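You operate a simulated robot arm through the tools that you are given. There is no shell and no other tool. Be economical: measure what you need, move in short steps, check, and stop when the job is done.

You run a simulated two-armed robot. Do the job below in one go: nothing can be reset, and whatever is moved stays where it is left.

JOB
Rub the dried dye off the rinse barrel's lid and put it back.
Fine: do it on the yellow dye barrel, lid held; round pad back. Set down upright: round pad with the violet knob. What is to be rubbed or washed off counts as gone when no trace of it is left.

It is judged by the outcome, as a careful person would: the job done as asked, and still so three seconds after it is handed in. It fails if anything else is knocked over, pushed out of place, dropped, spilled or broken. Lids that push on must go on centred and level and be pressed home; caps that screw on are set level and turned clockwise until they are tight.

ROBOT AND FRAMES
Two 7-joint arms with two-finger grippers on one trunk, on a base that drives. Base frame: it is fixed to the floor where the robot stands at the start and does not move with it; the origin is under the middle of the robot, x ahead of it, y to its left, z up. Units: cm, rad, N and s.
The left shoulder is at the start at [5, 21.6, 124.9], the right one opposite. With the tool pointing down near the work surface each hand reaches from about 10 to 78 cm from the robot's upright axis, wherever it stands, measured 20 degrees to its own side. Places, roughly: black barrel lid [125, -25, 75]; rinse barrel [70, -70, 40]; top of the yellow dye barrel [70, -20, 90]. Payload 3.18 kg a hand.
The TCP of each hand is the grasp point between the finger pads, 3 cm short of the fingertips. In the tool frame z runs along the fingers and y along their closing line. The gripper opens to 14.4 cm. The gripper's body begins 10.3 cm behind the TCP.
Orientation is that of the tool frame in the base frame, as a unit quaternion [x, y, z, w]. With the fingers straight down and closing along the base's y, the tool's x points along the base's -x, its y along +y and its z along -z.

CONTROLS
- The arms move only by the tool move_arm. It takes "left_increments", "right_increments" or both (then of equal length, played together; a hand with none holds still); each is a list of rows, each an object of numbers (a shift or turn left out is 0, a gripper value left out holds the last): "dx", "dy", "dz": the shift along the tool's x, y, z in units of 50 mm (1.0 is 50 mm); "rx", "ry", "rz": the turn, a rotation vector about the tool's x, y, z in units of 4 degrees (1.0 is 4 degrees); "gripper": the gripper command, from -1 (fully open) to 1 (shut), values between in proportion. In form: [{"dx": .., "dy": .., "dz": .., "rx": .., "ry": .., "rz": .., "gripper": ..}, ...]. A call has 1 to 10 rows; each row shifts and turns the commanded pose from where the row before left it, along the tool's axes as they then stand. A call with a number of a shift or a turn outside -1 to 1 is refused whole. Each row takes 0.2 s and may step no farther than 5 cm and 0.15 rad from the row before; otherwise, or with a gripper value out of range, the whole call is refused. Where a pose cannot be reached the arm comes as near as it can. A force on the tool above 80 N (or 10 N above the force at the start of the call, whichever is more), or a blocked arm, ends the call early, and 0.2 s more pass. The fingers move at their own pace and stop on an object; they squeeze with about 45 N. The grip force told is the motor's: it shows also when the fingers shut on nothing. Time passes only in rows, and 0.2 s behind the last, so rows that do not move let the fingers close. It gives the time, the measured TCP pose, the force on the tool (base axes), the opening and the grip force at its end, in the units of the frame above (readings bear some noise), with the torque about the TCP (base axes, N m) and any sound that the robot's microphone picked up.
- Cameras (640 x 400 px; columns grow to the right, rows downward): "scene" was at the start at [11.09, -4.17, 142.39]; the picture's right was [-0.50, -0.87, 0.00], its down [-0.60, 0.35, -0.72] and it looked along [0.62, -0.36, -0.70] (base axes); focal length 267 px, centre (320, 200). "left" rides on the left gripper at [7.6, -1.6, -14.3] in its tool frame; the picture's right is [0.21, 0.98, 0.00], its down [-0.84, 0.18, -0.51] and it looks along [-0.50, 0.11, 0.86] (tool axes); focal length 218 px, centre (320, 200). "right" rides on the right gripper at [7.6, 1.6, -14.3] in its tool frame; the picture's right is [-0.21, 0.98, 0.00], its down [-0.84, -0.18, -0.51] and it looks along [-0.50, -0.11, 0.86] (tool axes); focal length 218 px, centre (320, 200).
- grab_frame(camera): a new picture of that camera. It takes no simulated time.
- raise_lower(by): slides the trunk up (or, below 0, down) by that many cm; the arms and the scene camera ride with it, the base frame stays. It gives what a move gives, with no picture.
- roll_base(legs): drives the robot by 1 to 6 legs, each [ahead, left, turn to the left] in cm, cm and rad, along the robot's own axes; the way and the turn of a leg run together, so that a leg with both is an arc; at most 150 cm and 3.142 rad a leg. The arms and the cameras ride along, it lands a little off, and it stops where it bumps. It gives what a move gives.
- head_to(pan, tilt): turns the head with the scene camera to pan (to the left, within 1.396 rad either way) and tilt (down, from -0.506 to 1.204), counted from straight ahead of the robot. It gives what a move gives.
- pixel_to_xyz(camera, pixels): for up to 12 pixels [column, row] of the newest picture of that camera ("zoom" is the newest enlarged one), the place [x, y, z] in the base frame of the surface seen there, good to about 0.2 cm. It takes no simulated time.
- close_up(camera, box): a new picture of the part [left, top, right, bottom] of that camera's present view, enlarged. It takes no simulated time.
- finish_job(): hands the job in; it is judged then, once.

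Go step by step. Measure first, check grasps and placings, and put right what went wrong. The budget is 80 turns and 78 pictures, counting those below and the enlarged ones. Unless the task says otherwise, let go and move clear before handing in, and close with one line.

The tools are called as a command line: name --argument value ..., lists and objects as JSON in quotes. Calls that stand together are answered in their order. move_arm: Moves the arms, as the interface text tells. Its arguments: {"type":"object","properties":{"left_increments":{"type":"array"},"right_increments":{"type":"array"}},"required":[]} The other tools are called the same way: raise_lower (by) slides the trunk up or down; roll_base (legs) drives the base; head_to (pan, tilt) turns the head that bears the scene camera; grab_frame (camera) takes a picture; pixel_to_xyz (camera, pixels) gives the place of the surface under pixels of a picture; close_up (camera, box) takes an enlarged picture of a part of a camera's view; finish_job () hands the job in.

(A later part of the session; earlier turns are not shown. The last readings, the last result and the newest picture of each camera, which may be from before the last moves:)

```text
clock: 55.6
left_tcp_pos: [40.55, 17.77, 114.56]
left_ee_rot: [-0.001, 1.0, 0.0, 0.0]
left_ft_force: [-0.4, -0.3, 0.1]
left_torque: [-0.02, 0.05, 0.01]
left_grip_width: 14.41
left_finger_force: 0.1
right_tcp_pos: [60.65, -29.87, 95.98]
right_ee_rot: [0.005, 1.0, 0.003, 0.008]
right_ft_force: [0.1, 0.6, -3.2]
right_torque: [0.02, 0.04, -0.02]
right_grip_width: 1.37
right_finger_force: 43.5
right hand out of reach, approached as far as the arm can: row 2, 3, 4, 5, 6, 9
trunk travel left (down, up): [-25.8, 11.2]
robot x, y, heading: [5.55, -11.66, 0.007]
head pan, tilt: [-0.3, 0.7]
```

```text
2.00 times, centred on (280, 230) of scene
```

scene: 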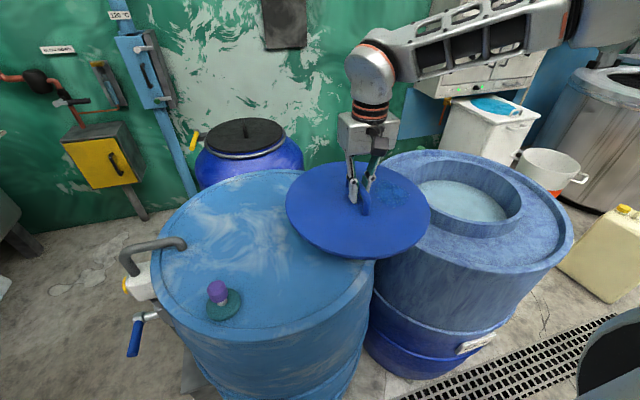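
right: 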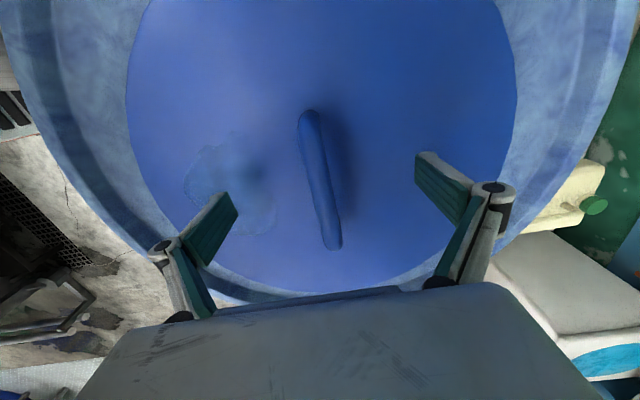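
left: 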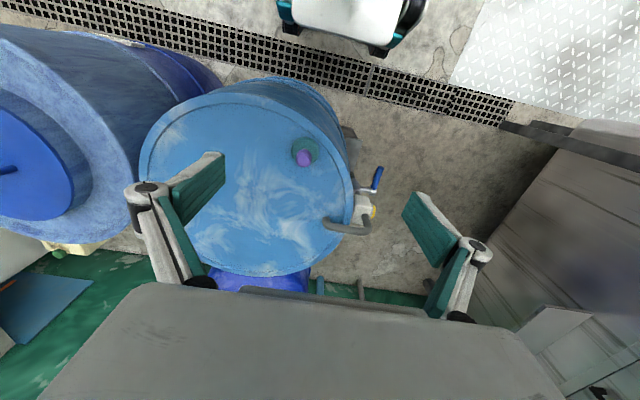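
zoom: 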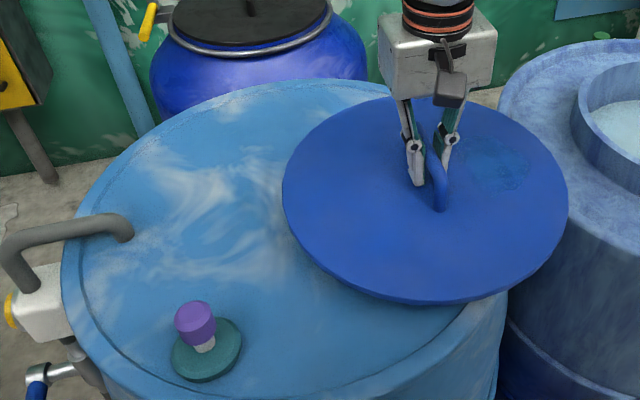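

Reach is short again; lowering the trunk helped before. I lift the lid 10 cm and lower the trunk 10 cm.

move_arm --right_increments '[{"dz": -0.4}, {"dz": -0.5}, {"dz": -0.5}, {"dz": -0.5}, {"dz": -0.2}, {"dz": 0}]'

raise_lower --by -10

move_arm --right_increments '[{"dx": -0.2, "dy": 0.3}, {"dx": -0.2, "dy": 0.4}, {"dx": -0.2, "dy": 0.5}, {"dx": -0.2, "dy": 0.4}, {"dx": -0.14, "dy": 0.3}, {"dx": 0}]'

```text
clock: 57.0
left_tcp_pos: [40.46, 17.9, 114.27]
left_ee_rot: [0.0, 1.0, 0.0, 0.0]
left_ft_force: [0.2, 0.0, 0.3]
left_torque: [0.0, 0.0, -0.03]
left_grip_width: 14.4
left_finger_force: 0.0
right_tcp_pos: [60.44, -29.75, 106.35]
right_ee_rot: [0.005, 1.0, 0.001, 0.007]
right_ft_force: [-0.5, -0.1, -4.6]
right_torque: [0.0, 0.01, 0.0]
right_grip_width: 1.34
right_finger_force: 43.2
trunk travel left (down, up): [-25.8, 11.2]
robot x, y, heading: [5.66, -11.52, 0.004]
head pan, tilt: [-0.3, 0.7]
```

```text
clock: 58.3
left_tcp_pos: [40.4, 17.98, 104.52]
left_ee_rot: [-0.002, 1.0, 0.0, 0.002]
left_ft_force: [0.4, -0.7, 1.4]
left_torque: [0.0, -0.05, -0.04]
left_grip_width: 14.39
left_finger_force: 0.0
right_tcp_pos: [60.41, -29.87, 96.81]
right_ee_rot: [0.005, 1.0, 0.002, 0.008]
right_ft_force: [-0.7, 0.1, -3.1]
right_torque: [-0.02, -0.01, -0.03]
right_grip_width: 1.37
right_finger_force: 42.5
trunk travel left (down, up): [-15.8, 21.2]
robot x, y, heading: [5.39, -11.41, 0.003]
head pan, tilt: [-0.3, 0.7]
```

```text
clock: 59.7
left_tcp_pos: [40.49, 17.96, 104.25]
left_ee_rot: [-0.001, 1.0, 0.0, 0.0]
left_ft_force: [-0.4, 0.2, -0.3]
left_torque: [-0.01, 0.03, -0.03]
left_grip_width: 14.41
left_finger_force: 0.0
right_tcp_pos: [62.45, -27.73, 96.6]
right_ee_rot: [0.005, 1.0, 0.002, 0.006]
right_ft_force: [-0.8, -0.2, -3.8]
right_torque: [-0.01, 0.02, -0.02]
right_grip_width: 1.36
right_finger_force: 43.6
right hand out of reach, approached as far as the arm can: row 2, 3, 4, 5
trunk travel left (down, up): [-15.8, 21.2]
robot x, y, heading: [5.61, -11.39, 0.005]
head pan, tilt: [-0.3, 0.7]
```

Reach across the body is limited. I shift the robot slightly ahead and right, so the middle of the barrel top lies straight ahead for both hands.

roll_base --legs '[[0, -8, 0], [3.5, 0, 0]]'

move_arm --right_increments '[{"dx": 0.15, "dy": 0.4}, {"dx": 0.15, "dy": 0.5}, {"dx": 0.15, "dy": 0.6}, {"dx": 0.15, "dy": 0.6}, {"dx": 0.1, "dy": 0.5}, {"dx": 0.1, "dy": 0.3}, {"dx": 0}]'

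```text
clock: 61.6
left_tcp_pos: [43.92, 9.77, 104.4]
left_ee_rot: [-0.002, 1.0, 0.0, 0.0]
left_ft_force: [1.3, 0.6, 0.3]
left_torque: [-0.02, 0.02, 0.0]
left_grip_width: 14.42
left_finger_force: 0.1
right_tcp_pos: [65.91, -36.04, 96.68]
right_ee_rot: [0.006, 1.0, 0.002, 0.005]
right_ft_force: [-0.1, 0.5, -3.4]
right_torque: [-0.03, 0.08, -0.02]
right_grip_width: 1.36
right_finger_force: 43.0
trunk travel left (down, up): [-15.8, 21.2]
robot x, y, heading: [8.66, -19.69, 0.006]
head pan, tilt: [-0.3, 0.7]
```

```text
clock: 63.2
left_tcp_pos: [43.96, 9.76, 104.29]
left_ee_rot: [-0.001, 1.0, -0.001, -0.001]
left_ft_force: [0.0, -0.6, 0.2]
left_torque: [-0.02, -0.01, 0.01]
left_grip_width: 14.41
left_finger_force: 0.1
right_tcp_pos: [61.9, -34.29, 95.45]
right_ee_rot: [0.006, 1.0, 0.002, 0.006]
right_ft_force: [0.7, 0.0, -3.1]
right_torque: [0.04, 0.02, 0.02]
right_grip_width: 1.37
right_finger_force: 43.9
right hand out of reach, approached as far as the arm can: row 1, 2, 3, 4, 5, 6
trunk travel left (down, up): [-15.8, 21.2]
robot x, y, heading: [8.59, -19.9, 0.001]
head pan, tilt: [-0.3, 0.7]
```

The right arm's limit is in crossing to +y. I test how far the free left hand reaches over the barrel, to choose the best arrangement.

move_arm --left_increments '[{"dx": -0.6, "dy": -0.7}, {"dx": -0.6, "dy": -0.7}, {"dx": -0.6, "dy": -0.7}, {"dx": -0.6, "dy": -0.7}, {"dx": -0.6, "dy": -0.7}, {"dx": -0.6, "dy": -0.7}, {"dx": 0}]'

grab_frame --camera "scene"

```text
clock: 64.8
left_tcp_pos: [62.02, -11.21, 104.28]
left_ee_rot: [-0.001, 1.0, 0.0, 0.0]
left_ft_force: [-0.1, 0.3, 0.0]
left_torque: [-0.04, -0.04, -0.02]
left_grip_width: 14.38
left_finger_force: 0.1
right_tcp_pos: [61.86, -34.26, 95.56]
right_ee_rot: [0.006, 1.0, 0.002, 0.006]
right_ft_force: [-0.3, 0.2, -3.5]
right_torque: [0.0, -0.02, -0.02]
right_grip_width: 1.37
right_finger_force: 43.3
trunk travel left (down, up): [-15.8, 21.2]
robot x, y, heading: [9.06, -19.88, 0.002]
head pan, tilt: [-0.3, 0.7]
```

```text
56 pictures are left
```

scene: 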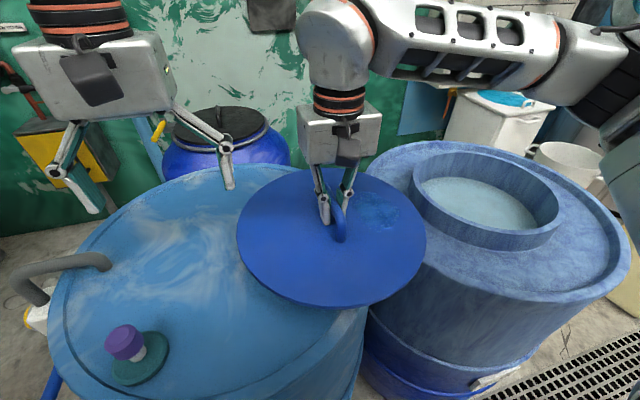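

The left arm reaches well (62,-11); only the right arm's present posture is cramped. I drive 13 cm left (backing off to clear the barrel), so the lid comes over a good spot near (62,-22).

roll_base --legs '[[-4, 0, 0], [0, 13, 0], [4, 0, 0]]'

grab_frame --camera "scene"

```text
clock: 67.5
left_tcp_pos: [62.15, 1.64, 104.09]
left_ee_rot: [-0.001, 1.0, 0.0, 0.001]
left_ft_force: [1.5, 0.4, -0.7]
left_torque: [0.02, 0.07, -0.02]
left_grip_width: 14.38
left_finger_force: 0.0
right_tcp_pos: [61.83, -21.43, 95.4]
right_ee_rot: [0.006, 1.0, 0.001, 0.005]
right_ft_force: [0.4, 0.0, -4.2]
right_torque: [-0.01, 0.06, 0.01]
right_grip_width: 1.36
right_finger_force: 43.9
trunk travel left (down, up): [-15.8, 21.2]
robot x, y, heading: [8.55, -6.78, -0.0]
head pan, tilt: [-0.3, 0.7]
```

```text
55 pictures are left
```

scene: 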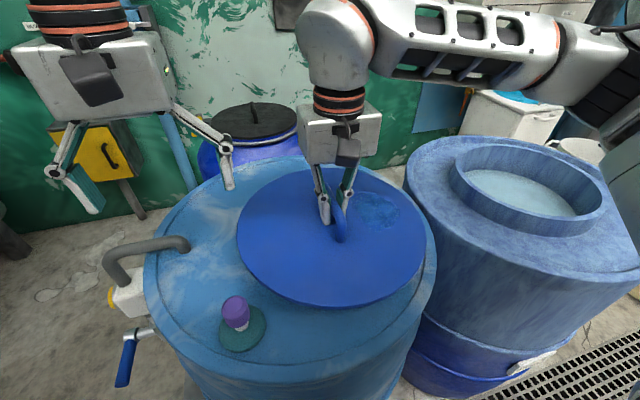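

The lid is well over the barrel top and clear of the pad at (240,320). I lower it gently.

move_arm --right_increments '[{"dz": 0.15}, {"dz": 0.15}, {"dz": 0.1}, {"dz": 0.08}, {"dz": 0}]'

close_up --camera "scene" --box '[180, 160, 440, 320]'

```text
clock: 68.7
left_tcp_pos: [62.05, 1.59, 104.3]
left_ee_rot: [0.0, 1.0, 0.0, 0.0]
left_ft_force: [-0.4, 0.2, 0.1]
left_torque: [0.03, -0.02, 0.06]
left_grip_width: 14.39
left_finger_force: 0.0
right_tcp_pos: [61.81, -21.41, 93.17]
right_ee_rot: [0.007, 1.0, 0.001, 0.006]
right_ft_force: [0.2, -0.3, -3.8]
right_torque: [-0.01, 0.05, 0.01]
right_grip_width: 1.35
right_finger_force: 43.6
trunk travel left (down, up): [-15.8, 21.2]
robot x, y, heading: [8.73, -7.23, 0.004]
head pan, tilt: [-0.3, 0.7]
```

```text
2.46 times, centred on (310, 240) of scene
```

zoom: 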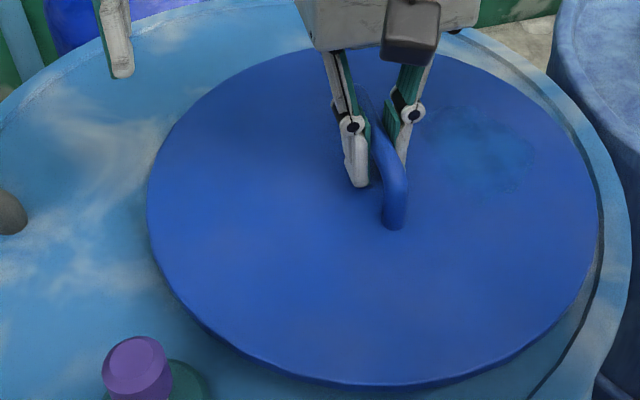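

move_arm --right_increments '[{"dz": 0.06}, {"dz": 0.06}, {"dz": 0.06}, {"dz": 0}]'

pixel_to_xyz --camera "zoom" --pixels '[[170, 380], [130, 350], [125, 300], [240, 250], [500, 250]]'

```text
clock: 69.7
left_tcp_pos: [62.1, 1.68, 104.21]
left_ee_rot: [-0.001, 1.0, 0.001, 0.0]
left_ft_force: [0.1, -0.7, -0.5]
left_torque: [-0.02, 0.01, 0.02]
left_grip_width: 14.41
left_finger_force: 0.0
right_tcp_pos: [61.74, -21.46, 92.29]
right_ee_rot: [0.006, 1.0, 0.003, 0.007]
right_ft_force: [3.0, 1.4, 7.3]
right_torque: [0.0, 1.28, -0.13]
right_grip_width: 1.37
right_finger_force: 43.2
trunk travel left (down, up): [-15.8, 21.2]
robot x, y, heading: [9.12, -7.01, 0.0]
head pan, tilt: [-0.3, 0.7]
```

```text
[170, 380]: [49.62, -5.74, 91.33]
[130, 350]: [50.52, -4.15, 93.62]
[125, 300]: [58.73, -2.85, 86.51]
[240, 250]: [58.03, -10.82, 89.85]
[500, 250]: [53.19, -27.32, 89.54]
```

Contact felt (7 N up). I release and rise.

move_arm --right_increments '[{"gripper": 0.4}, {"gripper": 0.4}, {"gripper": 0.4}, {"dz": -0.6}, {"dz": -0.6}, {"dz": -0.6}, {"dz": -0.6}, {"dz": 0}]'

close_up --camera "scene" --box '[160, 150, 460, 340]'

pixel_to_xyz --camera "zoom" --pixels '[[200, 250], [450, 330], [300, 350], [300, 150], [500, 220]]'

```text
clock: 71.5
left_tcp_pos: [61.95, 1.6, 104.1]
left_ee_rot: [0.001, 1.0, 0.0, 0.0]
left_ft_force: [-0.2, -0.4, -0.9]
left_torque: [0.01, 0.05, 0.02]
left_grip_width: 14.38
left_finger_force: 0.0
right_tcp_pos: [62.09, -22.94, 104.4]
right_ee_rot: [0.007, 1.0, 0.002, 0.005]
right_ft_force: [0.6, 0.0, -0.6]
right_torque: [-0.01, 0.04, 0.05]
right_grip_width: 4.31
right_finger_force: 0.1
right hand out of reach, approached as far as the arm can: row 6, 7
trunk travel left (down, up): [-15.8, 21.2]
robot x, y, heading: [8.6, -7.07, -0.004]
head pan, tilt: [-0.3, 0.7]
```

```text
2.11 times, centred on (310, 245) of scene
```

zoom: 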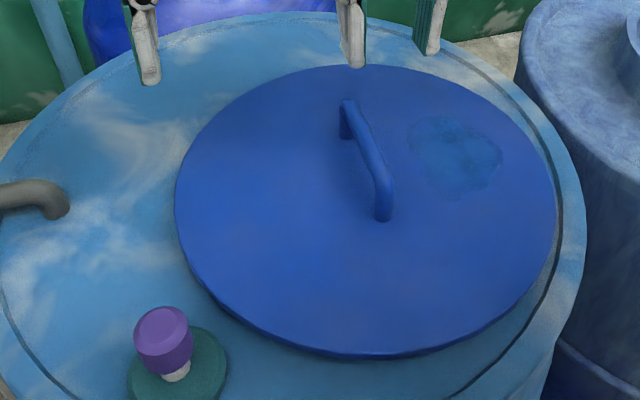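

```text
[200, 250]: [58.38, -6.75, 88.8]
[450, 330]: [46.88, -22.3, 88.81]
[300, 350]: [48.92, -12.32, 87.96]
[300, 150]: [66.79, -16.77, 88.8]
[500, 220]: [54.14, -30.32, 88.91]
```

The lid rests level (z 88.8) on the barrel, clear of the pad. I bring the right arm back toward its start posture to free its reach.

pixel_to_xyz --camera "zoom" --pixels '[[407, 140], [503, 160], [440, 118], [465, 200], [455, 155], [342, 103], [383, 195], [163, 316], [177, 378], [160, 330], [128, 375], [227, 372]]'

move_arm --right_increments '[{"dx": 0.4, "dy": -0.6}, {"dx": 0.5, "dy": -0.7}, {"dx": 0.5, "dy": -0.7}, {"dx": 0.6, "dy": -0.7}, {"dx": 0.6, "dy": -0.7}, {"dx": 0.6, "dy": -0.7}, {"dx": 0.6, "dy": -0.7}, {"dx": 0.6, "dy": -0.6}, {"dx": 0}]'

move_arm --right_increments '[{"dx": 0.2, "dy": 0.6}, {"dx": 0.2, "dy": 0.7}, {"dx": 0, "dy": 0.8}, {"dx": 0, "dy": 0.8}, {"dx": 0, "dy": 0.8}, {"dx": 0, "dy": 0.8}, {"dx": 0}]'

grab_frame --camera "scene"

```text
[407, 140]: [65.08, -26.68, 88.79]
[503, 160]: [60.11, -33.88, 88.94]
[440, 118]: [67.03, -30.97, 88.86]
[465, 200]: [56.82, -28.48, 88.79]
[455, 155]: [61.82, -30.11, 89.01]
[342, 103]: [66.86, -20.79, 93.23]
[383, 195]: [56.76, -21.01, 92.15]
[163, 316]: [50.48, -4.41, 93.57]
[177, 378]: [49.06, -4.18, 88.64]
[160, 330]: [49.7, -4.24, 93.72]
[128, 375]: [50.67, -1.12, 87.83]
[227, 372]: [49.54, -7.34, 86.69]
```

```text
clock: 73.5
left_tcp_pos: [62.08, 1.56, 104.13]
left_ee_rot: [0.001, 1.0, 0.0, 0.0]
left_ft_force: [0.4, 0.1, 0.2]
left_torque: [0.04, -0.01, 0.03]
left_grip_width: 14.42
left_finger_force: 0.0
right_tcp_pos: [43.14, -46.11, 104.03]
right_ee_rot: [0.006, 1.0, 0.002, 0.006]
right_ft_force: [-0.5, -0.9, 0.3]
right_torque: [-0.01, 0.02, 0.0]
right_grip_width: 4.31
right_finger_force: 0.0
right hand out of reach, approached as far as the arm can: row 7, 8
trunk travel left (down, up): [-15.8, 21.2]
robot x, y, heading: [8.73, -7.28, -0.002]
head pan, tilt: [-0.3, 0.7]
```

```text
clock: 75.1
left_tcp_pos: [61.96, 1.58, 104.17]
left_ee_rot: [0.0, 1.0, -0.001, 0.0]
left_ft_force: [-0.2, 0.0, 0.8]
left_torque: [-0.01, -0.01, 0.03]
left_grip_width: 14.39
left_finger_force: 0.0
right_tcp_pos: [41.18, -22.9, 104.09]
right_ee_rot: [0.006, 1.0, 0.002, 0.006]
right_ft_force: [-0.4, 0.3, -0.1]
right_torque: [0.01, -0.03, -0.02]
right_grip_width: 4.32
right_finger_force: 0.0
trunk travel left (down, up): [-15.8, 21.2]
robot x, y, heading: [8.77, -7.12, -0.001]
head pan, tilt: [-0.3, 0.7]
```

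```text
52 pictures are left
```

scene: 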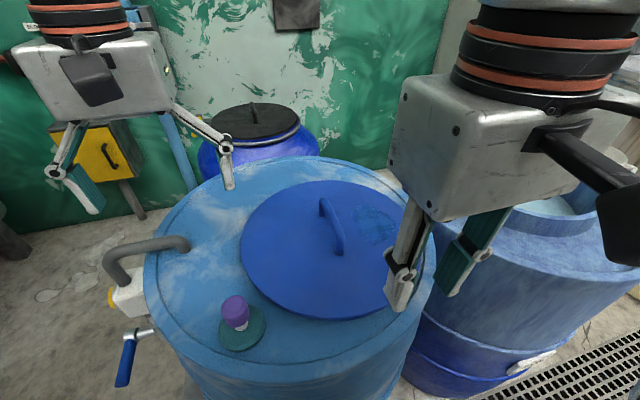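

Stain spans x 57–67, y -27 to -34 on the lid. The right hand will take the pad with yaw 90° and a lean to its own side, so both hands fit; I turn it now and move the left hand aside.

move_arm --right_increments '[{"rz": 1}, {"rz": 1}, {"rz": 1}, {"rz": 1}, {"rz": 1}, {"rz": 1}, {"rz": 1}, {"rz": 1}, {"rz": 1}, {"rz": 1}]' --left_increments '[{"dy": 0.4, "dz": -0.2}, {"dy": 0.4, "dz": -0.2}, {"dy": 0.4, "dz": -0.2}, {"dy": 0.4, "dz": -0.2}, {"dy": 0.4, "dz": -0.2}, {"dy": 0.4}, {"dy": 0}, {"dy": 0}, {"dy": 0}, {"dy": 0}]'

move_arm --right_increments '[{"rz": 1}, {"rz": 1}, {"rz": 1}, {"rz": 1}, {"rz": 1}, {"rz": 1}, {"rz": 1}, {"rz": 1}, {"rz": 1}, {"rz": 1}]'

move_arm --right_increments '[{"rz": 1}, {"rz": 1}, {"rz": 0.7}, {"ry": 1}, {"ry": 1}, {"ry": 1}, {"ry": 1}, {"ry": 1}, {"ry": 0}]'

```text
clock: 77.3
left_tcp_pos: [62.06, 13.44, 109.12]
left_ee_rot: [0.0, 1.0, 0.0, 0.0]
left_ft_force: [0.4, -1.0, 0.6]
left_torque: [0.01, -0.02, -0.01]
left_grip_width: 14.42
left_finger_force: 0.1
right_tcp_pos: [41.61, -23.0, 104.29]
right_ee_rot: [0.348, 0.937, 0.003, 0.005]
right_ft_force: [-0.6, 0.2, 0.3]
right_torque: [-0.01, -0.02, 0.04]
right_grip_width: 4.29
right_finger_force: 0.0
trunk travel left (down, up): [-15.8, 21.2]
robot x, y, heading: [8.7, -6.99, -0.001]
head pan, tilt: [-0.3, 0.7]
```

```text
clock: 79.5
left_tcp_pos: [62.16, 13.4, 109.03]
left_ee_rot: [-0.001, 1.0, -0.001, 0.0]
left_ft_force: [0.1, 0.3, 0.2]
left_torque: [-0.01, 0.02, 0.01]
left_grip_width: 14.37
left_finger_force: 0.1
right_tcp_pos: [41.47, -23.04, 104.24]
right_ee_rot: [0.648, 0.762, 0.005, 0.003]
right_ft_force: [0.3, 0.1, 0.2]
right_torque: [0.03, 0.0, 0.0]
right_grip_width: 4.32
right_finger_force: 0.0
trunk travel left (down, up): [-15.8, 21.2]
robot x, y, heading: [8.73, -6.9, 0.003]
head pan, tilt: [-0.3, 0.7]
```

```text
clock: 81.5
left_tcp_pos: [62.06, 13.54, 109.06]
left_ee_rot: [-0.001, 1.0, 0.0, 0.0]
left_ft_force: [-0.6, 0.1, 0.4]
left_torque: [-0.03, 0.03, 0.02]
left_grip_width: 14.39
left_finger_force: 0.1
right_tcp_pos: [41.46, -23.11, 104.35]
right_ee_rot: [0.705, 0.687, 0.13, -0.119]
right_ft_force: [-0.4, 0.6, -0.5]
right_torque: [0.0, -0.02, 0.04]
right_grip_width: 4.3
right_finger_force: 0.0
trunk travel left (down, up): [-15.8, 21.2]
robot x, y, heading: [8.57, -6.56, 0.004]
head pan, tilt: [-0.3, 0.7]
```

Lean is right (tool z = [0,0.35,-0.94]). I measure the pad and knob closely before grasping.

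close_up --camera "scene" --box '[205, 280, 285, 360]'

pixel_to_xyz --camera "scene" --pixels '[[235, 297], [224, 305], [247, 305], [236, 313], [236, 305], [227, 324], [247, 322], [222, 335], [265, 328], [242, 349], [238, 325]]'

```text
5.00 times, centred on (245, 320) of scene
```

zoom: 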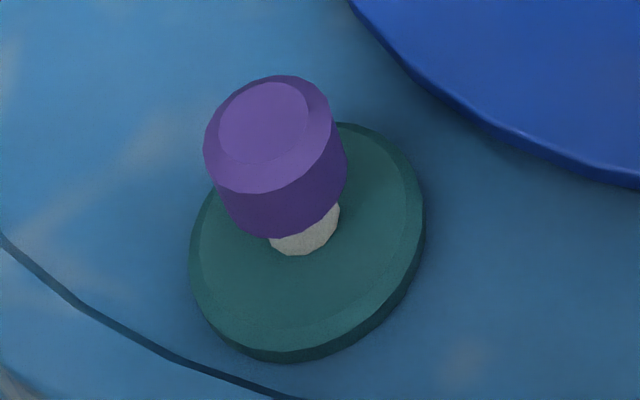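

```text
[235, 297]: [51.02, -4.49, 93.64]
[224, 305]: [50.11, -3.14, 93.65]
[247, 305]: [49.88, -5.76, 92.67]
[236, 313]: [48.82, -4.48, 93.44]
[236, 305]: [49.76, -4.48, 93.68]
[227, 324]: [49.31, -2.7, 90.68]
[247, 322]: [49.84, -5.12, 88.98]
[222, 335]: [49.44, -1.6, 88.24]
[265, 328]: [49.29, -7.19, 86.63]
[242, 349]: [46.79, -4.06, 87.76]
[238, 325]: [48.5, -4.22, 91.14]
```

Knob centre (50.0,-4.4), z 90.5–93.7, about 3.2 cm wide. I approach along the leaned tool axis to 8 cm before it.

move_arm --right_increments '[{"dx": 0.7, "dy": 0.4, "gripper": 0.22}, {"dx": 0.7, "dy": 0.4}, {"dx": 0.7, "dy": 0.4}, {"dx": 0.6, "dy": 0.37}, {"dz": 0.66}, {"dz": 0.66}, {"dz": 0.66}, {"dz": 0}]'

grab_frame --camera "scene"

grab_frame --camera "right"

```text
clock: 83.3
left_tcp_pos: [62.15, 13.44, 109.13]
left_ee_rot: [-0.001, 1.0, 0.0, 0.0]
left_ft_force: [-0.5, 0.1, -0.2]
left_torque: [-0.03, -0.02, -0.04]
left_grip_width: 14.41
left_finger_force: 0.1
right_tcp_pos: [51.56, -11.25, 104.96]
right_ee_rot: [0.704, 0.688, 0.13, -0.12]
right_ft_force: [-0.6, -0.7, 0.3]
right_torque: [-0.01, 0.0, -0.01]
right_grip_width: 5.6
right_finger_force: 0.0
right hand out of reach, approached as far as the arm can: row 4, 5, 6, 7
trunk travel left (down, up): [-15.8, 21.2]
robot x, y, heading: [8.57, -7.07, 0.001]
head pan, tilt: [-0.3, 0.7]
```

```text
50 pictures are left
```

scene: 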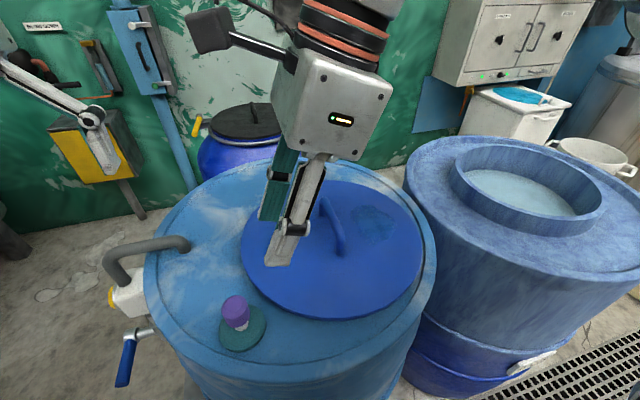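

```text
49 pictures are left
```

right: 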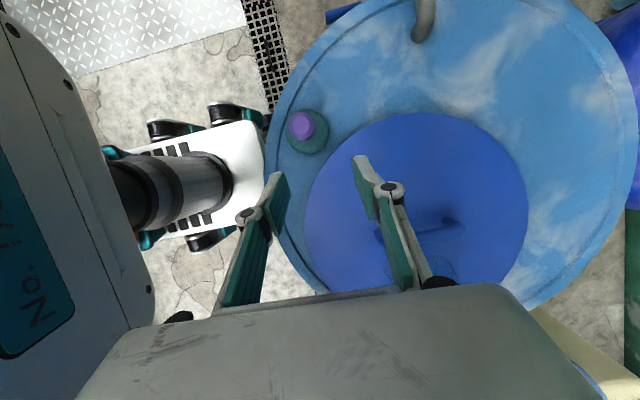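

The hand stops at y≈-11; the robot must stand further left for the pad. I check the tap lever's place (125,360) first.

pixel_to_xyz --camera "scene" --pixels '[[125, 360], [120, 385], [130, 340], [115, 300], [130, 250], [185, 243]]'

pixel_to_xyz --camera "right" --pixels '[[262, 160], [225, 115], [262, 120], [215, 240], [180, 130], [250, 200]]'

```text
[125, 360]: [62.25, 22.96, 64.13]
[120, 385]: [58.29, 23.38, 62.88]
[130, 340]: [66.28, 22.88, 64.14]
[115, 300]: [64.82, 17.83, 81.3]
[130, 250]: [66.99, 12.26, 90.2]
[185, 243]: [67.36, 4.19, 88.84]
```

```text
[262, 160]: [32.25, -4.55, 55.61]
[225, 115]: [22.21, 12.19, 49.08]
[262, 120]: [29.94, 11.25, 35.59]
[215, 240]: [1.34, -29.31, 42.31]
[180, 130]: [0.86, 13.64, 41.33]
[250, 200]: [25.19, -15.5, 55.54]
```

The lever is well away (x≥58). I drive 11 cm left.

roll_base --legs '[[-2, 0, 0], [0, 11, 0]]'

```text
clock: 85.3
left_tcp_pos: [60.09, 24.15, 109.13]
left_ee_rot: [-0.001, 1.0, 0.0, 0.001]
left_ft_force: [-1.1, 0.4, 0.3]
left_torque: [-0.03, -0.01, -0.01]
left_grip_width: 14.42
left_finger_force: 0.0
right_tcp_pos: [49.56, -0.44, 104.93]
right_ee_rot: [0.705, 0.687, 0.13, -0.12]
right_ft_force: [-0.5, 0.1, 0.6]
right_torque: [0.0, 0.0, 0.01]
right_grip_width: 5.58
right_finger_force: 0.0
trunk travel left (down, up): [-15.8, 21.2]
robot x, y, heading: [6.9, 4.15, 0.003]
head pan, tilt: [-0.3, 0.7]
```

move_arm --right_increments '[{"dx": -0.54, "dy": 0.04}, {"dx": -0.54, "dy": 0.04}, {"dx": -0.54}, {"dz": 0.49}, {"dz": 0}]'

grab_frame --camera "right"

```text
clock: 86.5
left_tcp_pos: [59.95, 24.05, 109.03]
left_ee_rot: [-0.001, 1.0, 0.001, 0.0]
left_ft_force: [-1.1, 0.5, 0.1]
left_torque: [0.03, -0.02, 0.0]
left_grip_width: 14.37
left_finger_force: 0.0
right_tcp_pos: [50.04, -7.55, 100.04]
right_ee_rot: [0.705, 0.687, 0.131, -0.119]
right_ft_force: [0.5, 0.4, 0.6]
right_torque: [0.04, -0.05, -0.01]
right_grip_width: 5.64
right_finger_force: 0.0
trunk travel left (down, up): [-15.8, 21.2]
robot x, y, heading: [7.13, 3.66, 0.006]
head pan, tilt: [-0.3, 0.7]
```

```text
48 pictures are left
```

right: 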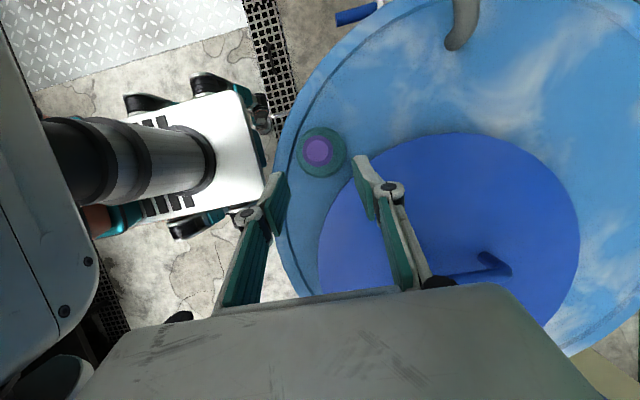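

The knob is centred between the fingers; I go in 8 cm and close.

move_arm --right_increments '[{"dz": 0.5, "dx": 0.05, "dy": -0.03}, {"dz": 0.5}, {"dz": 0.4}, {"dz": 0.24}, {"dz": 0}]'

close_up --camera "scene" --box '[200, 220, 400, 345]'

```text
clock: 87.7
left_tcp_pos: [60.01, 24.16, 109.18]
left_ee_rot: [-0.001, 1.0, 0.0, -0.001]
left_ft_force: [0.4, 0.0, 0.4]
left_torque: [0.01, -0.03, 0.02]
left_grip_width: 14.4
left_finger_force: 0.0
right_tcp_pos: [49.9, -4.21, 92.17]
right_ee_rot: [0.704, 0.688, 0.13, -0.118]
right_ft_force: [-0.2, -0.1, -0.4]
right_torque: [0.0, -0.02, 0.0]
right_grip_width: 5.6
right_finger_force: 0.0
trunk travel left (down, up): [-15.8, 21.2]
robot x, y, heading: [6.81, 3.47, -0.002]
head pan, tilt: [-0.3, 0.7]
```

```text
3.20 times, centred on (300, 282) of scene
```

zoom: 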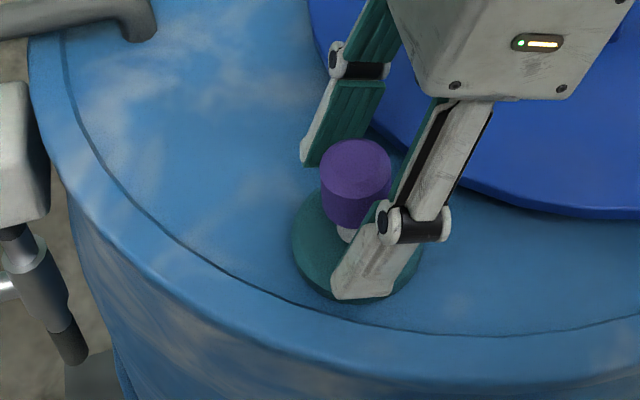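

Fingers straddle the knob well. I close and lift a little.

move_arm --right_increments '[{"gripper": 1}, {"gripper": 1}, {"gripper": 1}, {"dz": 0}]'

move_arm --right_increments '[{"dz": -0.15}, {"dz": -0.3}, {"dz": -0.4}, {"dz": -0.4}, {"dz": -0.4}, {"dz": 0}]'

close_up --camera "scene" --box '[200, 180, 400, 305]'

```text
clock: 88.7
left_tcp_pos: [60.1, 24.19, 109.08]
left_ee_rot: [-0.001, 1.0, 0.0, 0.0]
left_ft_force: [1.0, -0.2, 0.2]
left_torque: [-0.01, 0.03, 0.0]
left_grip_width: 14.42
left_finger_force: 0.0
right_tcp_pos: [50.02, -4.26, 92.2]
right_ee_rot: [0.704, 0.688, 0.13, -0.119]
right_ft_force: [0.9, 0.5, 0.3]
right_torque: [0.03, 0.03, -0.04]
right_grip_width: 2.98
right_finger_force: 44.7
trunk travel left (down, up): [-15.8, 21.2]
robot x, y, heading: [6.98, 3.61, 0.006]
head pan, tilt: [-0.3, 0.7]
```

```text
clock: 90.1
left_tcp_pos: [60.12, 24.25, 109.03]
left_ee_rot: [-0.001, 1.0, 0.0, 0.0]
left_ft_force: [-0.4, -0.1, 0.0]
left_torque: [0.03, 0.0, 0.0]
left_grip_width: 14.4
left_finger_force: 0.2
right_tcp_pos: [49.58, -7.18, 99.88]
right_ee_rot: [0.704, 0.688, 0.13, -0.12]
right_ft_force: [0.8, -0.2, -1.2]
right_torque: [0.0, -0.01, -0.01]
right_grip_width: 2.98
right_finger_force: 45.3
trunk travel left (down, up): [-15.8, 21.2]
robot x, y, heading: [6.93, 3.79, 0.0]
head pan, tilt: [-0.3, 0.7]
```

```text
3.20 times, centred on (300, 242) of scene
```

zoom: 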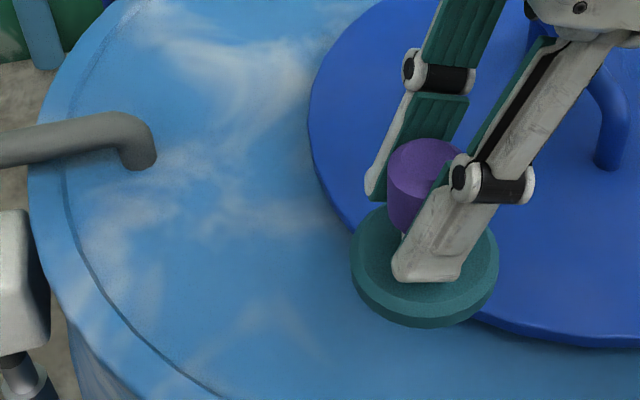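

Pad is held level (width 2.98). I drive right so the left hand can hold the handle and the right rub the patch.

roll_base --legs '[[0, -21.5, 0], [2, 0, 0]]'

grab_frame --camera "scene"

```text
clock: 92.9
left_tcp_pos: [62.24, 3.6, 109.14]
left_ee_rot: [0.001, 1.0, 0.0, 0.0]
left_ft_force: [0.0, 0.2, 0.1]
left_torque: [-0.02, 0.02, 0.01]
left_grip_width: 14.4
left_finger_force: 0.1
right_tcp_pos: [51.48, -27.66, 100.08]
right_ee_rot: [0.705, 0.687, 0.13, -0.118]
right_ft_force: [-0.8, -0.4, -0.4]
right_torque: [0.03, 0.01, 0.03]
right_grip_width: 2.97
right_finger_force: 45.1
trunk travel left (down, up): [-15.8, 21.2]
robot x, y, heading: [8.64, -16.62, 0.0]
head pan, tilt: [-0.3, 0.7]
```

```text
45 pictures are left
```

scene: 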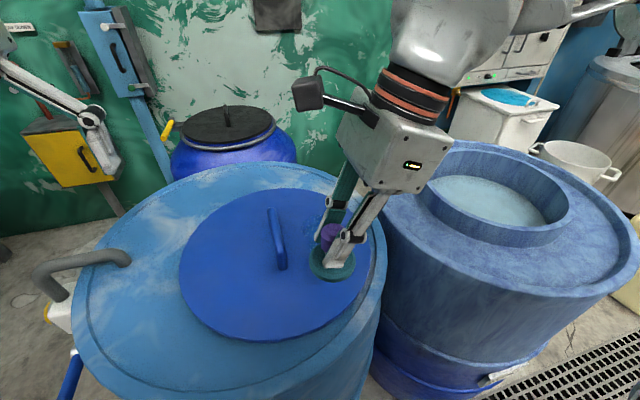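

Right hand with pad is in place near the lid's front. I lean the left hand 26° to its own side and bring it above the handle.

move_arm --left_increments '[{"rx": 1, "gripper": 0.4}, {"rx": 1}, {"rx": 1}, {"rx": 1}, {"rx": 1}, {"rx": 1}, {"rx": 0.5}, {"dx": 0}]'

move_arm --left_increments '[{"dy": -0.5, "dz": 0.5}, {"dy": -0.5, "dz": 0.5}, {"dy": -0.5, "dz": 0.5}, {"dy": -0.5, "dz": 0.5}, {"dy": -0.5, "dz": 0.5}, {"dy": -0.46, "dz": 0.55}, {"dx": 0}]'

grab_frame --camera "left"

grab_frame --camera "scene"

```text
clock: 94.7
left_tcp_pos: [62.09, 3.6, 109.17]
left_ee_rot: [0.0, 0.974, -0.225, 0.001]
left_ft_force: [-0.3, -0.2, 0.6]
left_torque: [0.01, 0.04, 0.02]
left_grip_width: 4.3
left_finger_force: 0.1
right_tcp_pos: [51.65, -27.72, 99.93]
right_ee_rot: [0.705, 0.687, 0.131, -0.119]
right_ft_force: [0.3, 0.7, 0.1]
right_torque: [0.03, 0.01, 0.01]
right_grip_width: 3.01
right_finger_force: 45.0
trunk travel left (down, up): [-15.8, 21.2]
robot x, y, heading: [8.56, -16.88, 0.001]
head pan, tilt: [-0.3, 0.7]
```

```text
clock: 96.3
left_tcp_pos: [62.0, -16.61, 101.75]
left_ee_rot: [-0.001, 0.975, -0.224, 0.0]
left_ft_force: [0.0, -0.4, -0.7]
left_torque: [-0.02, -0.02, -0.03]
left_grip_width: 4.33
left_finger_force: 0.1
right_tcp_pos: [51.53, -27.69, 99.98]
right_ee_rot: [0.705, 0.687, 0.13, -0.119]
right_ft_force: [-0.1, 0.3, -0.8]
right_torque: [0.01, -0.02, 0.01]
right_grip_width: 3.0
right_finger_force: 45.1
trunk travel left (down, up): [-15.8, 21.2]
robot x, y, heading: [9.11, -16.74, 0.001]
head pan, tilt: [-0.3, 0.7]
```

```text
44 pictures are left
```

left: 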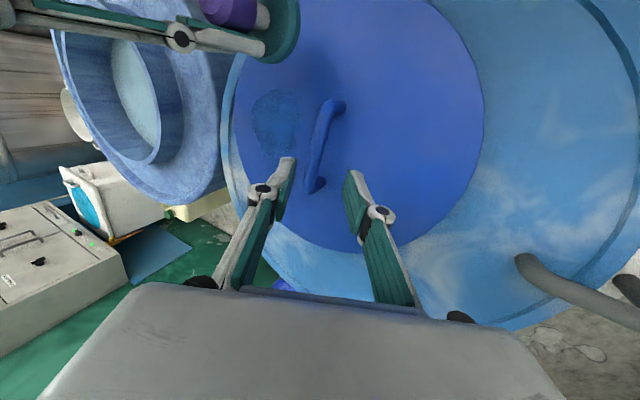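

```text
43 pictures are left
```

scene: 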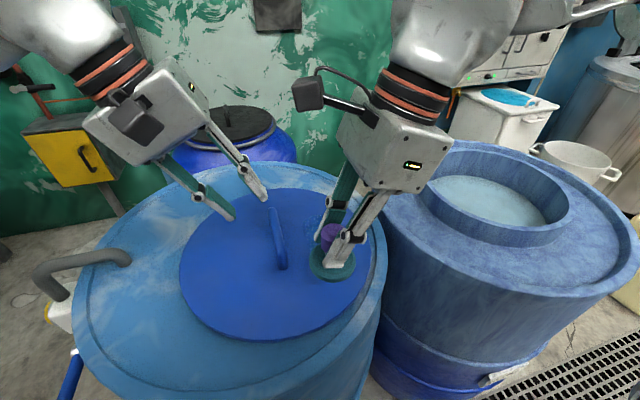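

The handle bar lies between the left fingers. I advance 9 cm and close.

move_arm --left_increments '[{"dz": 0.5}, {"dz": 0.5}, {"dz": 0.5}, {"dz": 0.32}, {"dz": 0}]'

close_up --camera "scene" --box '[180, 170, 400, 310]'

```text
clock: 97.5
left_tcp_pos: [62.07, -20.59, 93.62]
left_ee_rot: [0.0, 0.974, -0.225, 0.0]
left_ft_force: [0.5, 0.0, -0.1]
left_torque: [0.03, -0.01, 0.01]
left_grip_width: 4.33
left_finger_force: 0.0
right_tcp_pos: [51.74, -27.72, 100.06]
right_ee_rot: [0.705, 0.687, 0.13, -0.119]
right_ft_force: [-0.2, -0.5, -0.7]
right_torque: [0.0, 0.0, 0.0]
right_grip_width: 2.99
right_finger_force: 45.2
trunk travel left (down, up): [-15.8, 21.2]
robot x, y, heading: [8.97, -17.09, -0.002]
head pan, tilt: [-0.3, 0.7]
```

```text
2.86 times, centred on (290, 240) of scene
```

zoom: 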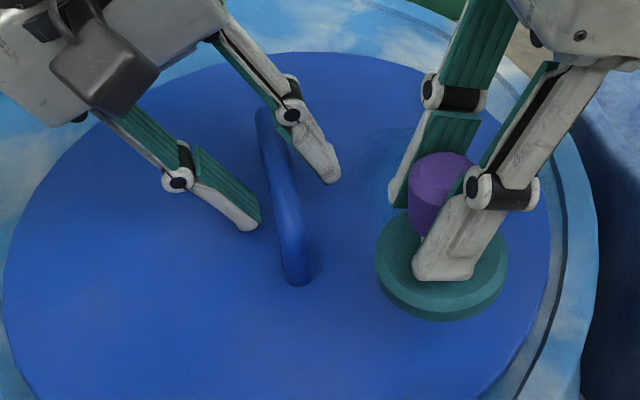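

The bar is between the fingers; I close the left hand and move the pad over the patch.

move_arm --left_increments '[{"gripper": 1}, {"gripper": 1}, {"gripper": 1}, {"gripper": 1}, {"dx": 0}, {"dx": 0}]' --right_increments '[{"dx": -0.2}, {"dx": -0.3}, {"dy": 0.5}, {"dy": 0.5}, {"dy": 0.5}, {"dy": 0.3}]'

close_up --camera "scene" --box '[180, 150, 420, 310]'

```text
clock: 98.9
left_tcp_pos: [62.09, -20.56, 93.71]
left_ee_rot: [0.001, 0.974, -0.226, 0.0]
left_ft_force: [1.2, -0.1, 6.0]
left_torque: [-0.04, 0.2, -0.32]
left_grip_width: 1.44
left_finger_force: 43.9
right_tcp_pos: [60.55, -30.35, 99.18]
right_ee_rot: [0.705, 0.687, 0.13, -0.119]
right_ft_force: [0.3, 0.6, -1.5]
right_torque: [0.0, 0.0, 0.02]
right_grip_width: 3.01
right_finger_force: 44.8
trunk travel left (down, up): [-15.8, 21.2]
robot x, y, heading: [8.93, -16.81, -0.002]
head pan, tilt: [-0.3, 0.7]
```

```text
2.50 times, centred on (300, 230) of scene
```

zoom: 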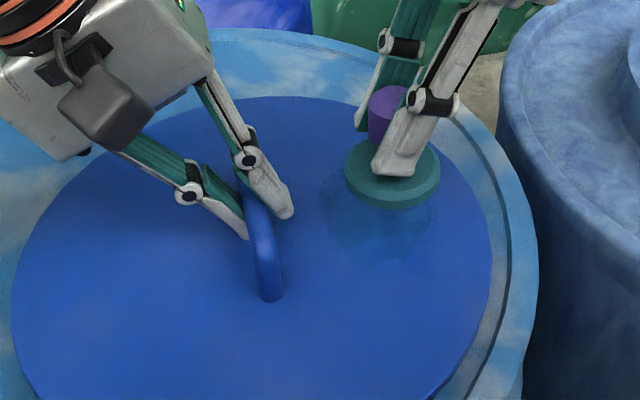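

Left grips the handle firmly. I lower the pad straight down onto the patch.

move_arm --right_increments '[{"dx": -0.1, "dz": 0.28}, {"dx": -0.1, "dz": 0.28}, {"dx": -0.1, "dz": 0.26}, {"dx": -0.02, "dz": 0.06}, {"dx": -0.02, "dz": 0.06}, {"dx": 0}]'

```text
clock: 100.3
left_tcp_pos: [61.88, -20.55, 93.67]
left_ee_rot: [0.0, 0.974, -0.225, 0.001]
left_ft_force: [4.9, -5.1, -0.8]
left_torque: [0.03, -0.31, 0.08]
left_grip_width: 1.45
left_finger_force: 43.6
right_tcp_pos: [60.52, -30.23, 94.37]
right_ee_rot: [0.704, 0.687, 0.133, -0.118]
right_ft_force: [-5.7, 0.1, 23.4]
right_torque: [-0.01, 0.93, -0.05]
right_grip_width: 2.98
right_finger_force: 45.2
trunk travel left (down, up): [-15.8, 21.2]
robot x, y, heading: [8.94, -16.68, 0.002]
head pan, tilt: [-0.3, 0.7]
```

Contact made with 23 N. I rub along x over the patch at y≈-30 and then y≈-32.5.

move_arm --right_increments '[{"dy": -0.3}, {"dy": -0.35}, {"dy": 0.35}, {"dy": 0.4}, {"dy": 0.4}, {"dy": 0.4}, {"dy": 0.3}, {"dx": -0.23, "dz": -0.085}, {"dx": -0.23, "dz": -0.085}, {"dx": 0}]'

move_arm --right_increments '[{"dy": -0.4}, {"dy": -0.4}, {"dy": -0.4}, {"dy": -0.4}, {"dy": -0.2}, {"dx": 0.23, "dz": 0.085}, {"dx": 0.23, "dz": 0.085}, {"dx": 0.2, "dz": 0.075}, {"dx": 0.2, "dz": 0.075}, {"dx": 0}]'

close_up --camera "scene" --box '[180, 150, 420, 310]'

```text
clock: 102.5
left_tcp_pos: [61.85, -20.74, 93.66]
left_ee_rot: [0.002, 0.974, -0.225, -0.001]
left_ft_force: [-4.4, -9.5, 7.2]
left_torque: [-0.25, 1.52, 0.04]
left_grip_width: 1.46
left_finger_force: 44.0
right_tcp_pos: [66.54, -33.06, 94.34]
right_ee_rot: [0.705, 0.687, 0.131, -0.118]
right_ft_force: [4.2, 5.2, 6.9]
right_torque: [0.19, -0.05, -0.04]
right_grip_width: 3.0
right_finger_force: 44.8
trunk travel left (down, up): [-15.8, 21.2]
robot x, y, heading: [8.94, -16.44, -0.004]
head pan, tilt: [-0.3, 0.7]
```

```text
clock: 104.7
left_tcp_pos: [62.16, -20.36, 93.7]
left_ee_rot: [0.0, 0.974, -0.225, 0.001]
left_ft_force: [0.2, 10.2, 3.3]
left_torque: [0.14, -0.13, 0.03]
left_grip_width: 1.45
left_finger_force: 43.2
right_tcp_pos: [57.51, -27.96, 94.33]
right_ee_rot: [0.705, 0.687, 0.132, -0.118]
right_ft_force: [-2.7, -12.3, 17.3]
right_torque: [-0.39, 0.31, 0.06]
right_grip_width: 2.99
right_finger_force: 45.0
trunk travel left (down, up): [-15.8, 21.2]
robot x, y, heading: [8.88, -16.86, 0.001]
head pan, tilt: [-0.3, 0.7]
```

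```text
2.50 times, centred on (300, 230) of scene
```

zoom: 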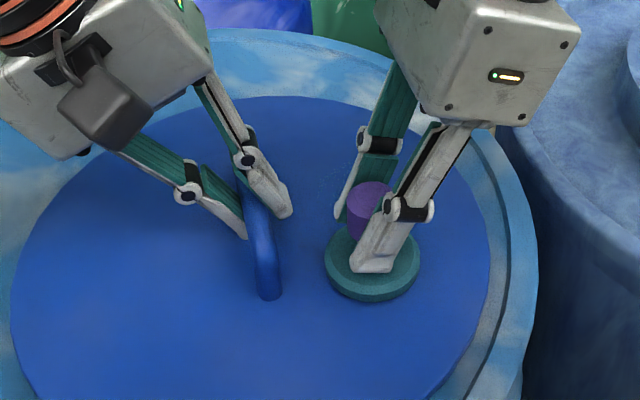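

Most of the patch has gone; faint dots remain near (335,175). I rub along y≈-28 and over the whole area again.

move_arm --right_increments '[{"dy": 0.4}, {"dy": 0.4}, {"dy": 0.4}, {"dy": 0.4}, {"dy": 0.3}, {"dx": -0.2, "dz": -0.07}, {"dy": -0.4}, {"dy": -0.4}, {"dy": -0.4}, {"dy": -0.4}]'

move_arm --right_increments '[{"dy": -0.3}, {"dx": -0.3, "dz": -0.11}, {"dx": -0.3, "dz": -0.11}, {"dy": 0.4}, {"dy": 0.4}, {"dy": 0.4}, {"dy": 0.4}, {"dy": 0.2}, {"dx": -0.2, "dz": -0.07}, {"dy": -0.4}]'

move_arm --right_increments '[{"dy": -0.4}, {"dy": -0.4}, {"dy": -0.4}, {"dy": -0.2}, {"dx": 0.1, "dz": -0.3}, {"dx": 0.1, "dz": -0.3}, {"dy": -0.6}, {"dy": -0.6}, {"dx": 0}]'

close_up --camera "scene" --box '[180, 150, 420, 310]'

```text
clock: 106.9
left_tcp_pos: [62.0, -20.51, 93.74]
left_ee_rot: [0.001, 0.974, -0.225, 0.0]
left_ft_force: [-5.4, -2.4, 6.3]
left_torque: [-0.06, -0.05, 0.03]
left_grip_width: 1.43
left_finger_force: 44.9
right_tcp_pos: [59.11, -29.05, 94.4]
right_ee_rot: [0.705, 0.686, 0.133, -0.117]
right_ft_force: [7.5, -1.4, 12.8]
right_torque: [-0.08, -0.06, 0.04]
right_grip_width: 2.95
right_finger_force: 44.5
trunk travel left (down, up): [-15.8, 21.2]
robot x, y, heading: [9.03, -16.51, -0.001]
head pan, tilt: [-0.3, 0.7]
```

```text
clock: 109.1
left_tcp_pos: [61.58, -20.7, 93.71]
left_ee_rot: [0.002, 0.975, -0.224, -0.004]
left_ft_force: [-9.8, -5.3, 7.3]
left_torque: [-0.1, 1.25, -0.41]
left_grip_width: 1.46
left_finger_force: 44.0
right_tcp_pos: [64.85, -33.65, 94.25]
right_ee_rot: [0.705, 0.687, 0.133, -0.116]
right_ft_force: [9.0, -2.4, 14.8]
right_torque: [-0.17, -0.15, 0.05]
right_grip_width: 2.95
right_finger_force: 45.2
trunk travel left (down, up): [-15.8, 21.2]
robot x, y, heading: [8.82, -17.02, 0.002]
head pan, tilt: [-0.3, 0.7]
```

```text
clock: 111.1
left_tcp_pos: [62.05, -20.51, 93.67]
left_ee_rot: [0.0, 0.974, -0.225, 0.0]
left_ft_force: [2.3, 2.5, 8.5]
left_torque: [-0.03, -0.66, 0.0]
left_grip_width: 1.45
left_finger_force: 44.0
right_tcp_pos: [51.37, -33.27, 97.12]
right_ee_rot: [0.704, 0.688, 0.129, -0.119]
right_ft_force: [0.0, 0.0, 0.2]
right_torque: [-0.01, -0.01, 0.02]
right_grip_width: 2.98
right_finger_force: 45.6
trunk travel left (down, up): [-15.8, 21.2]
robot x, y, heading: [8.82, -16.93, -0.002]
head pan, tilt: [-0.3, 0.7]
```

```text
2.50 times, centred on (300, 230) of scene
```

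zoom: 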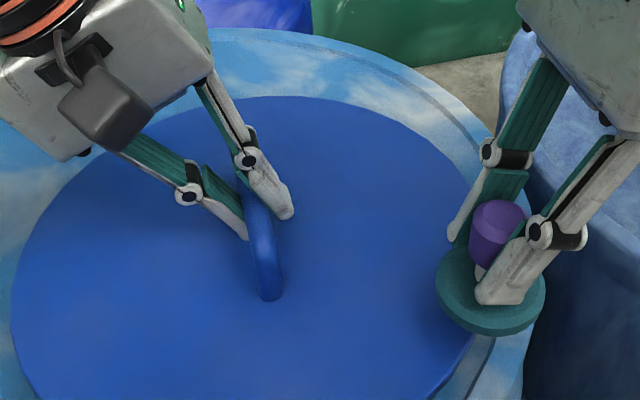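

The patch looks gone; I check closely with both cameras.

close_up --camera "scene" --box '[280, 185, 370, 245]'

close_up --camera "left" --box '[200, 20, 440, 180]'

grab_frame --camera "right"

```text
6.67 times, centred on (325, 215) of scene
```

zoom: 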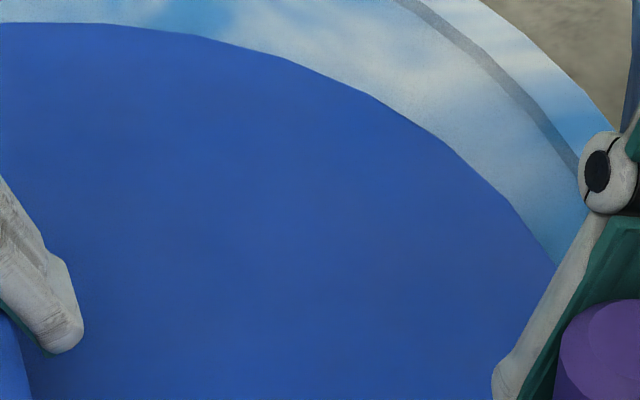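

```text
2.50 times, centred on (320, 100) of left
```

zoom: 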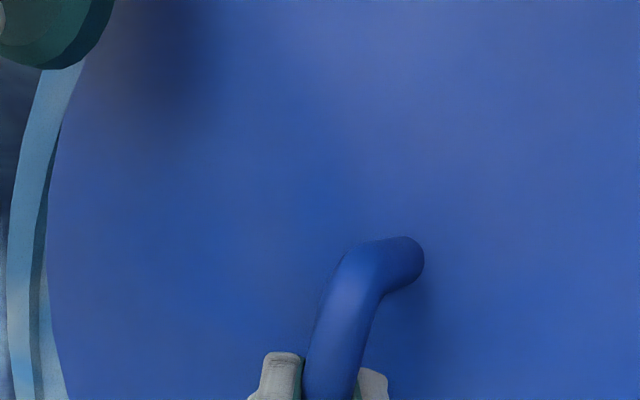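

```text
36 pictures are left
```

right: 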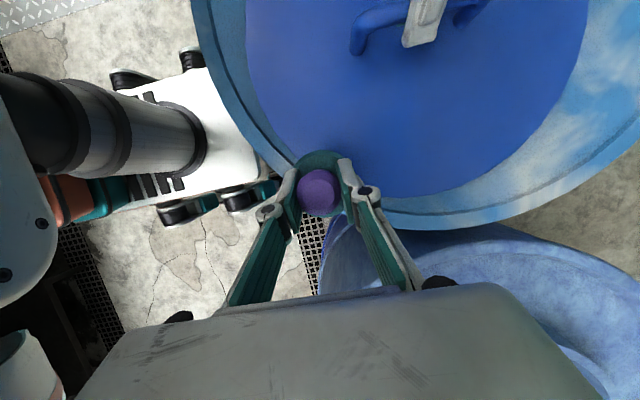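

No trace is left in any view. I release the left hand, retreat it, and raise the pad.

move_arm --left_increments '[{"gripper": 0.4}, {"gripper": 0.4}, {"gripper": 0.4}, {"dz": -0.6}, {"dz": -0.6}, {"dz": -0.6}, {"dy": 0.5, "dz": -0.5}, {"dy": 0.5, "dz": -0.5}, {"dy": 0.5, "dz": -0.5}, {"dy": 0.5, "dz": -0.5}]' --right_increments '[{"dx": 0}, {"dx": 0}, {"dx": 0}, {"dx": 0.05, "dz": -0.2}, {"dx": 0.1, "dz": -0.2}, {"dx": 0.1, "dz": -0.2}, {"dx": 0}, {"dx": 0}, {"dx": 0}, {"dx": 0}]'

roll_base --legs '[[-2, 0, 0], [0, 21, 0]]'

grab_frame --camera "scene"

```text
clock: 113.3
left_tcp_pos: [61.79, -3.1, 106.55]
left_ee_rot: [0.0, 0.974, -0.225, 0.0]
left_ft_force: [-0.6, 0.4, 0.5]
left_torque: [0.02, -0.01, 0.02]
left_grip_width: 4.33
left_finger_force: 0.0
right_tcp_pos: [51.39, -33.3, 100.32]
right_ee_rot: [0.705, 0.687, 0.131, -0.119]
right_ft_force: [0.1, -0.2, -0.2]
right_torque: [-0.05, 0.03, -0.04]
right_grip_width: 2.96
right_finger_force: 45.2
trunk travel left (down, up): [-15.8, 21.2]
robot x, y, heading: [9.03, -16.83, -0.001]
head pan, tilt: [-0.3, 0.7]
```

```text
clock: 116.2
left_tcp_pos: [60.07, 18.04, 106.46]
left_ee_rot: [0.002, 0.974, -0.225, 0.0]
left_ft_force: [-0.5, 0.4, 0.9]
left_torque: [-0.02, 0.02, -0.03]
left_grip_width: 4.32
left_finger_force: 0.0
right_tcp_pos: [49.47, -12.06, 100.3]
right_ee_rot: [0.706, 0.686, 0.131, -0.118]
right_ft_force: [0.9, 0.3, -1.4]
right_torque: [0.0, -0.01, 0.0]
right_grip_width: 2.97
right_finger_force: 44.9
trunk travel left (down, up): [-15.8, 21.2]
robot x, y, heading: [7.22, 4.56, -0.001]
head pan, tilt: [-0.3, 0.7]
```

```text
35 pictures are left
```

scene: 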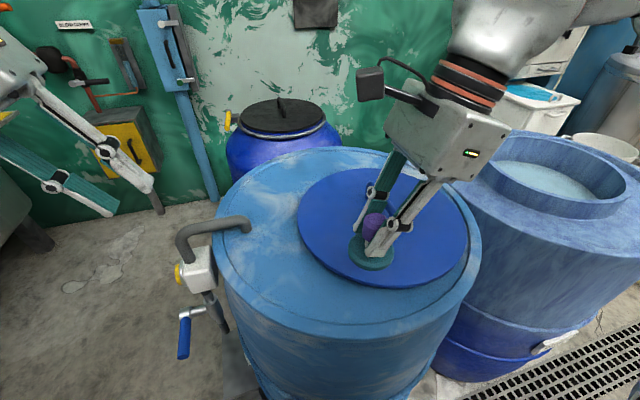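

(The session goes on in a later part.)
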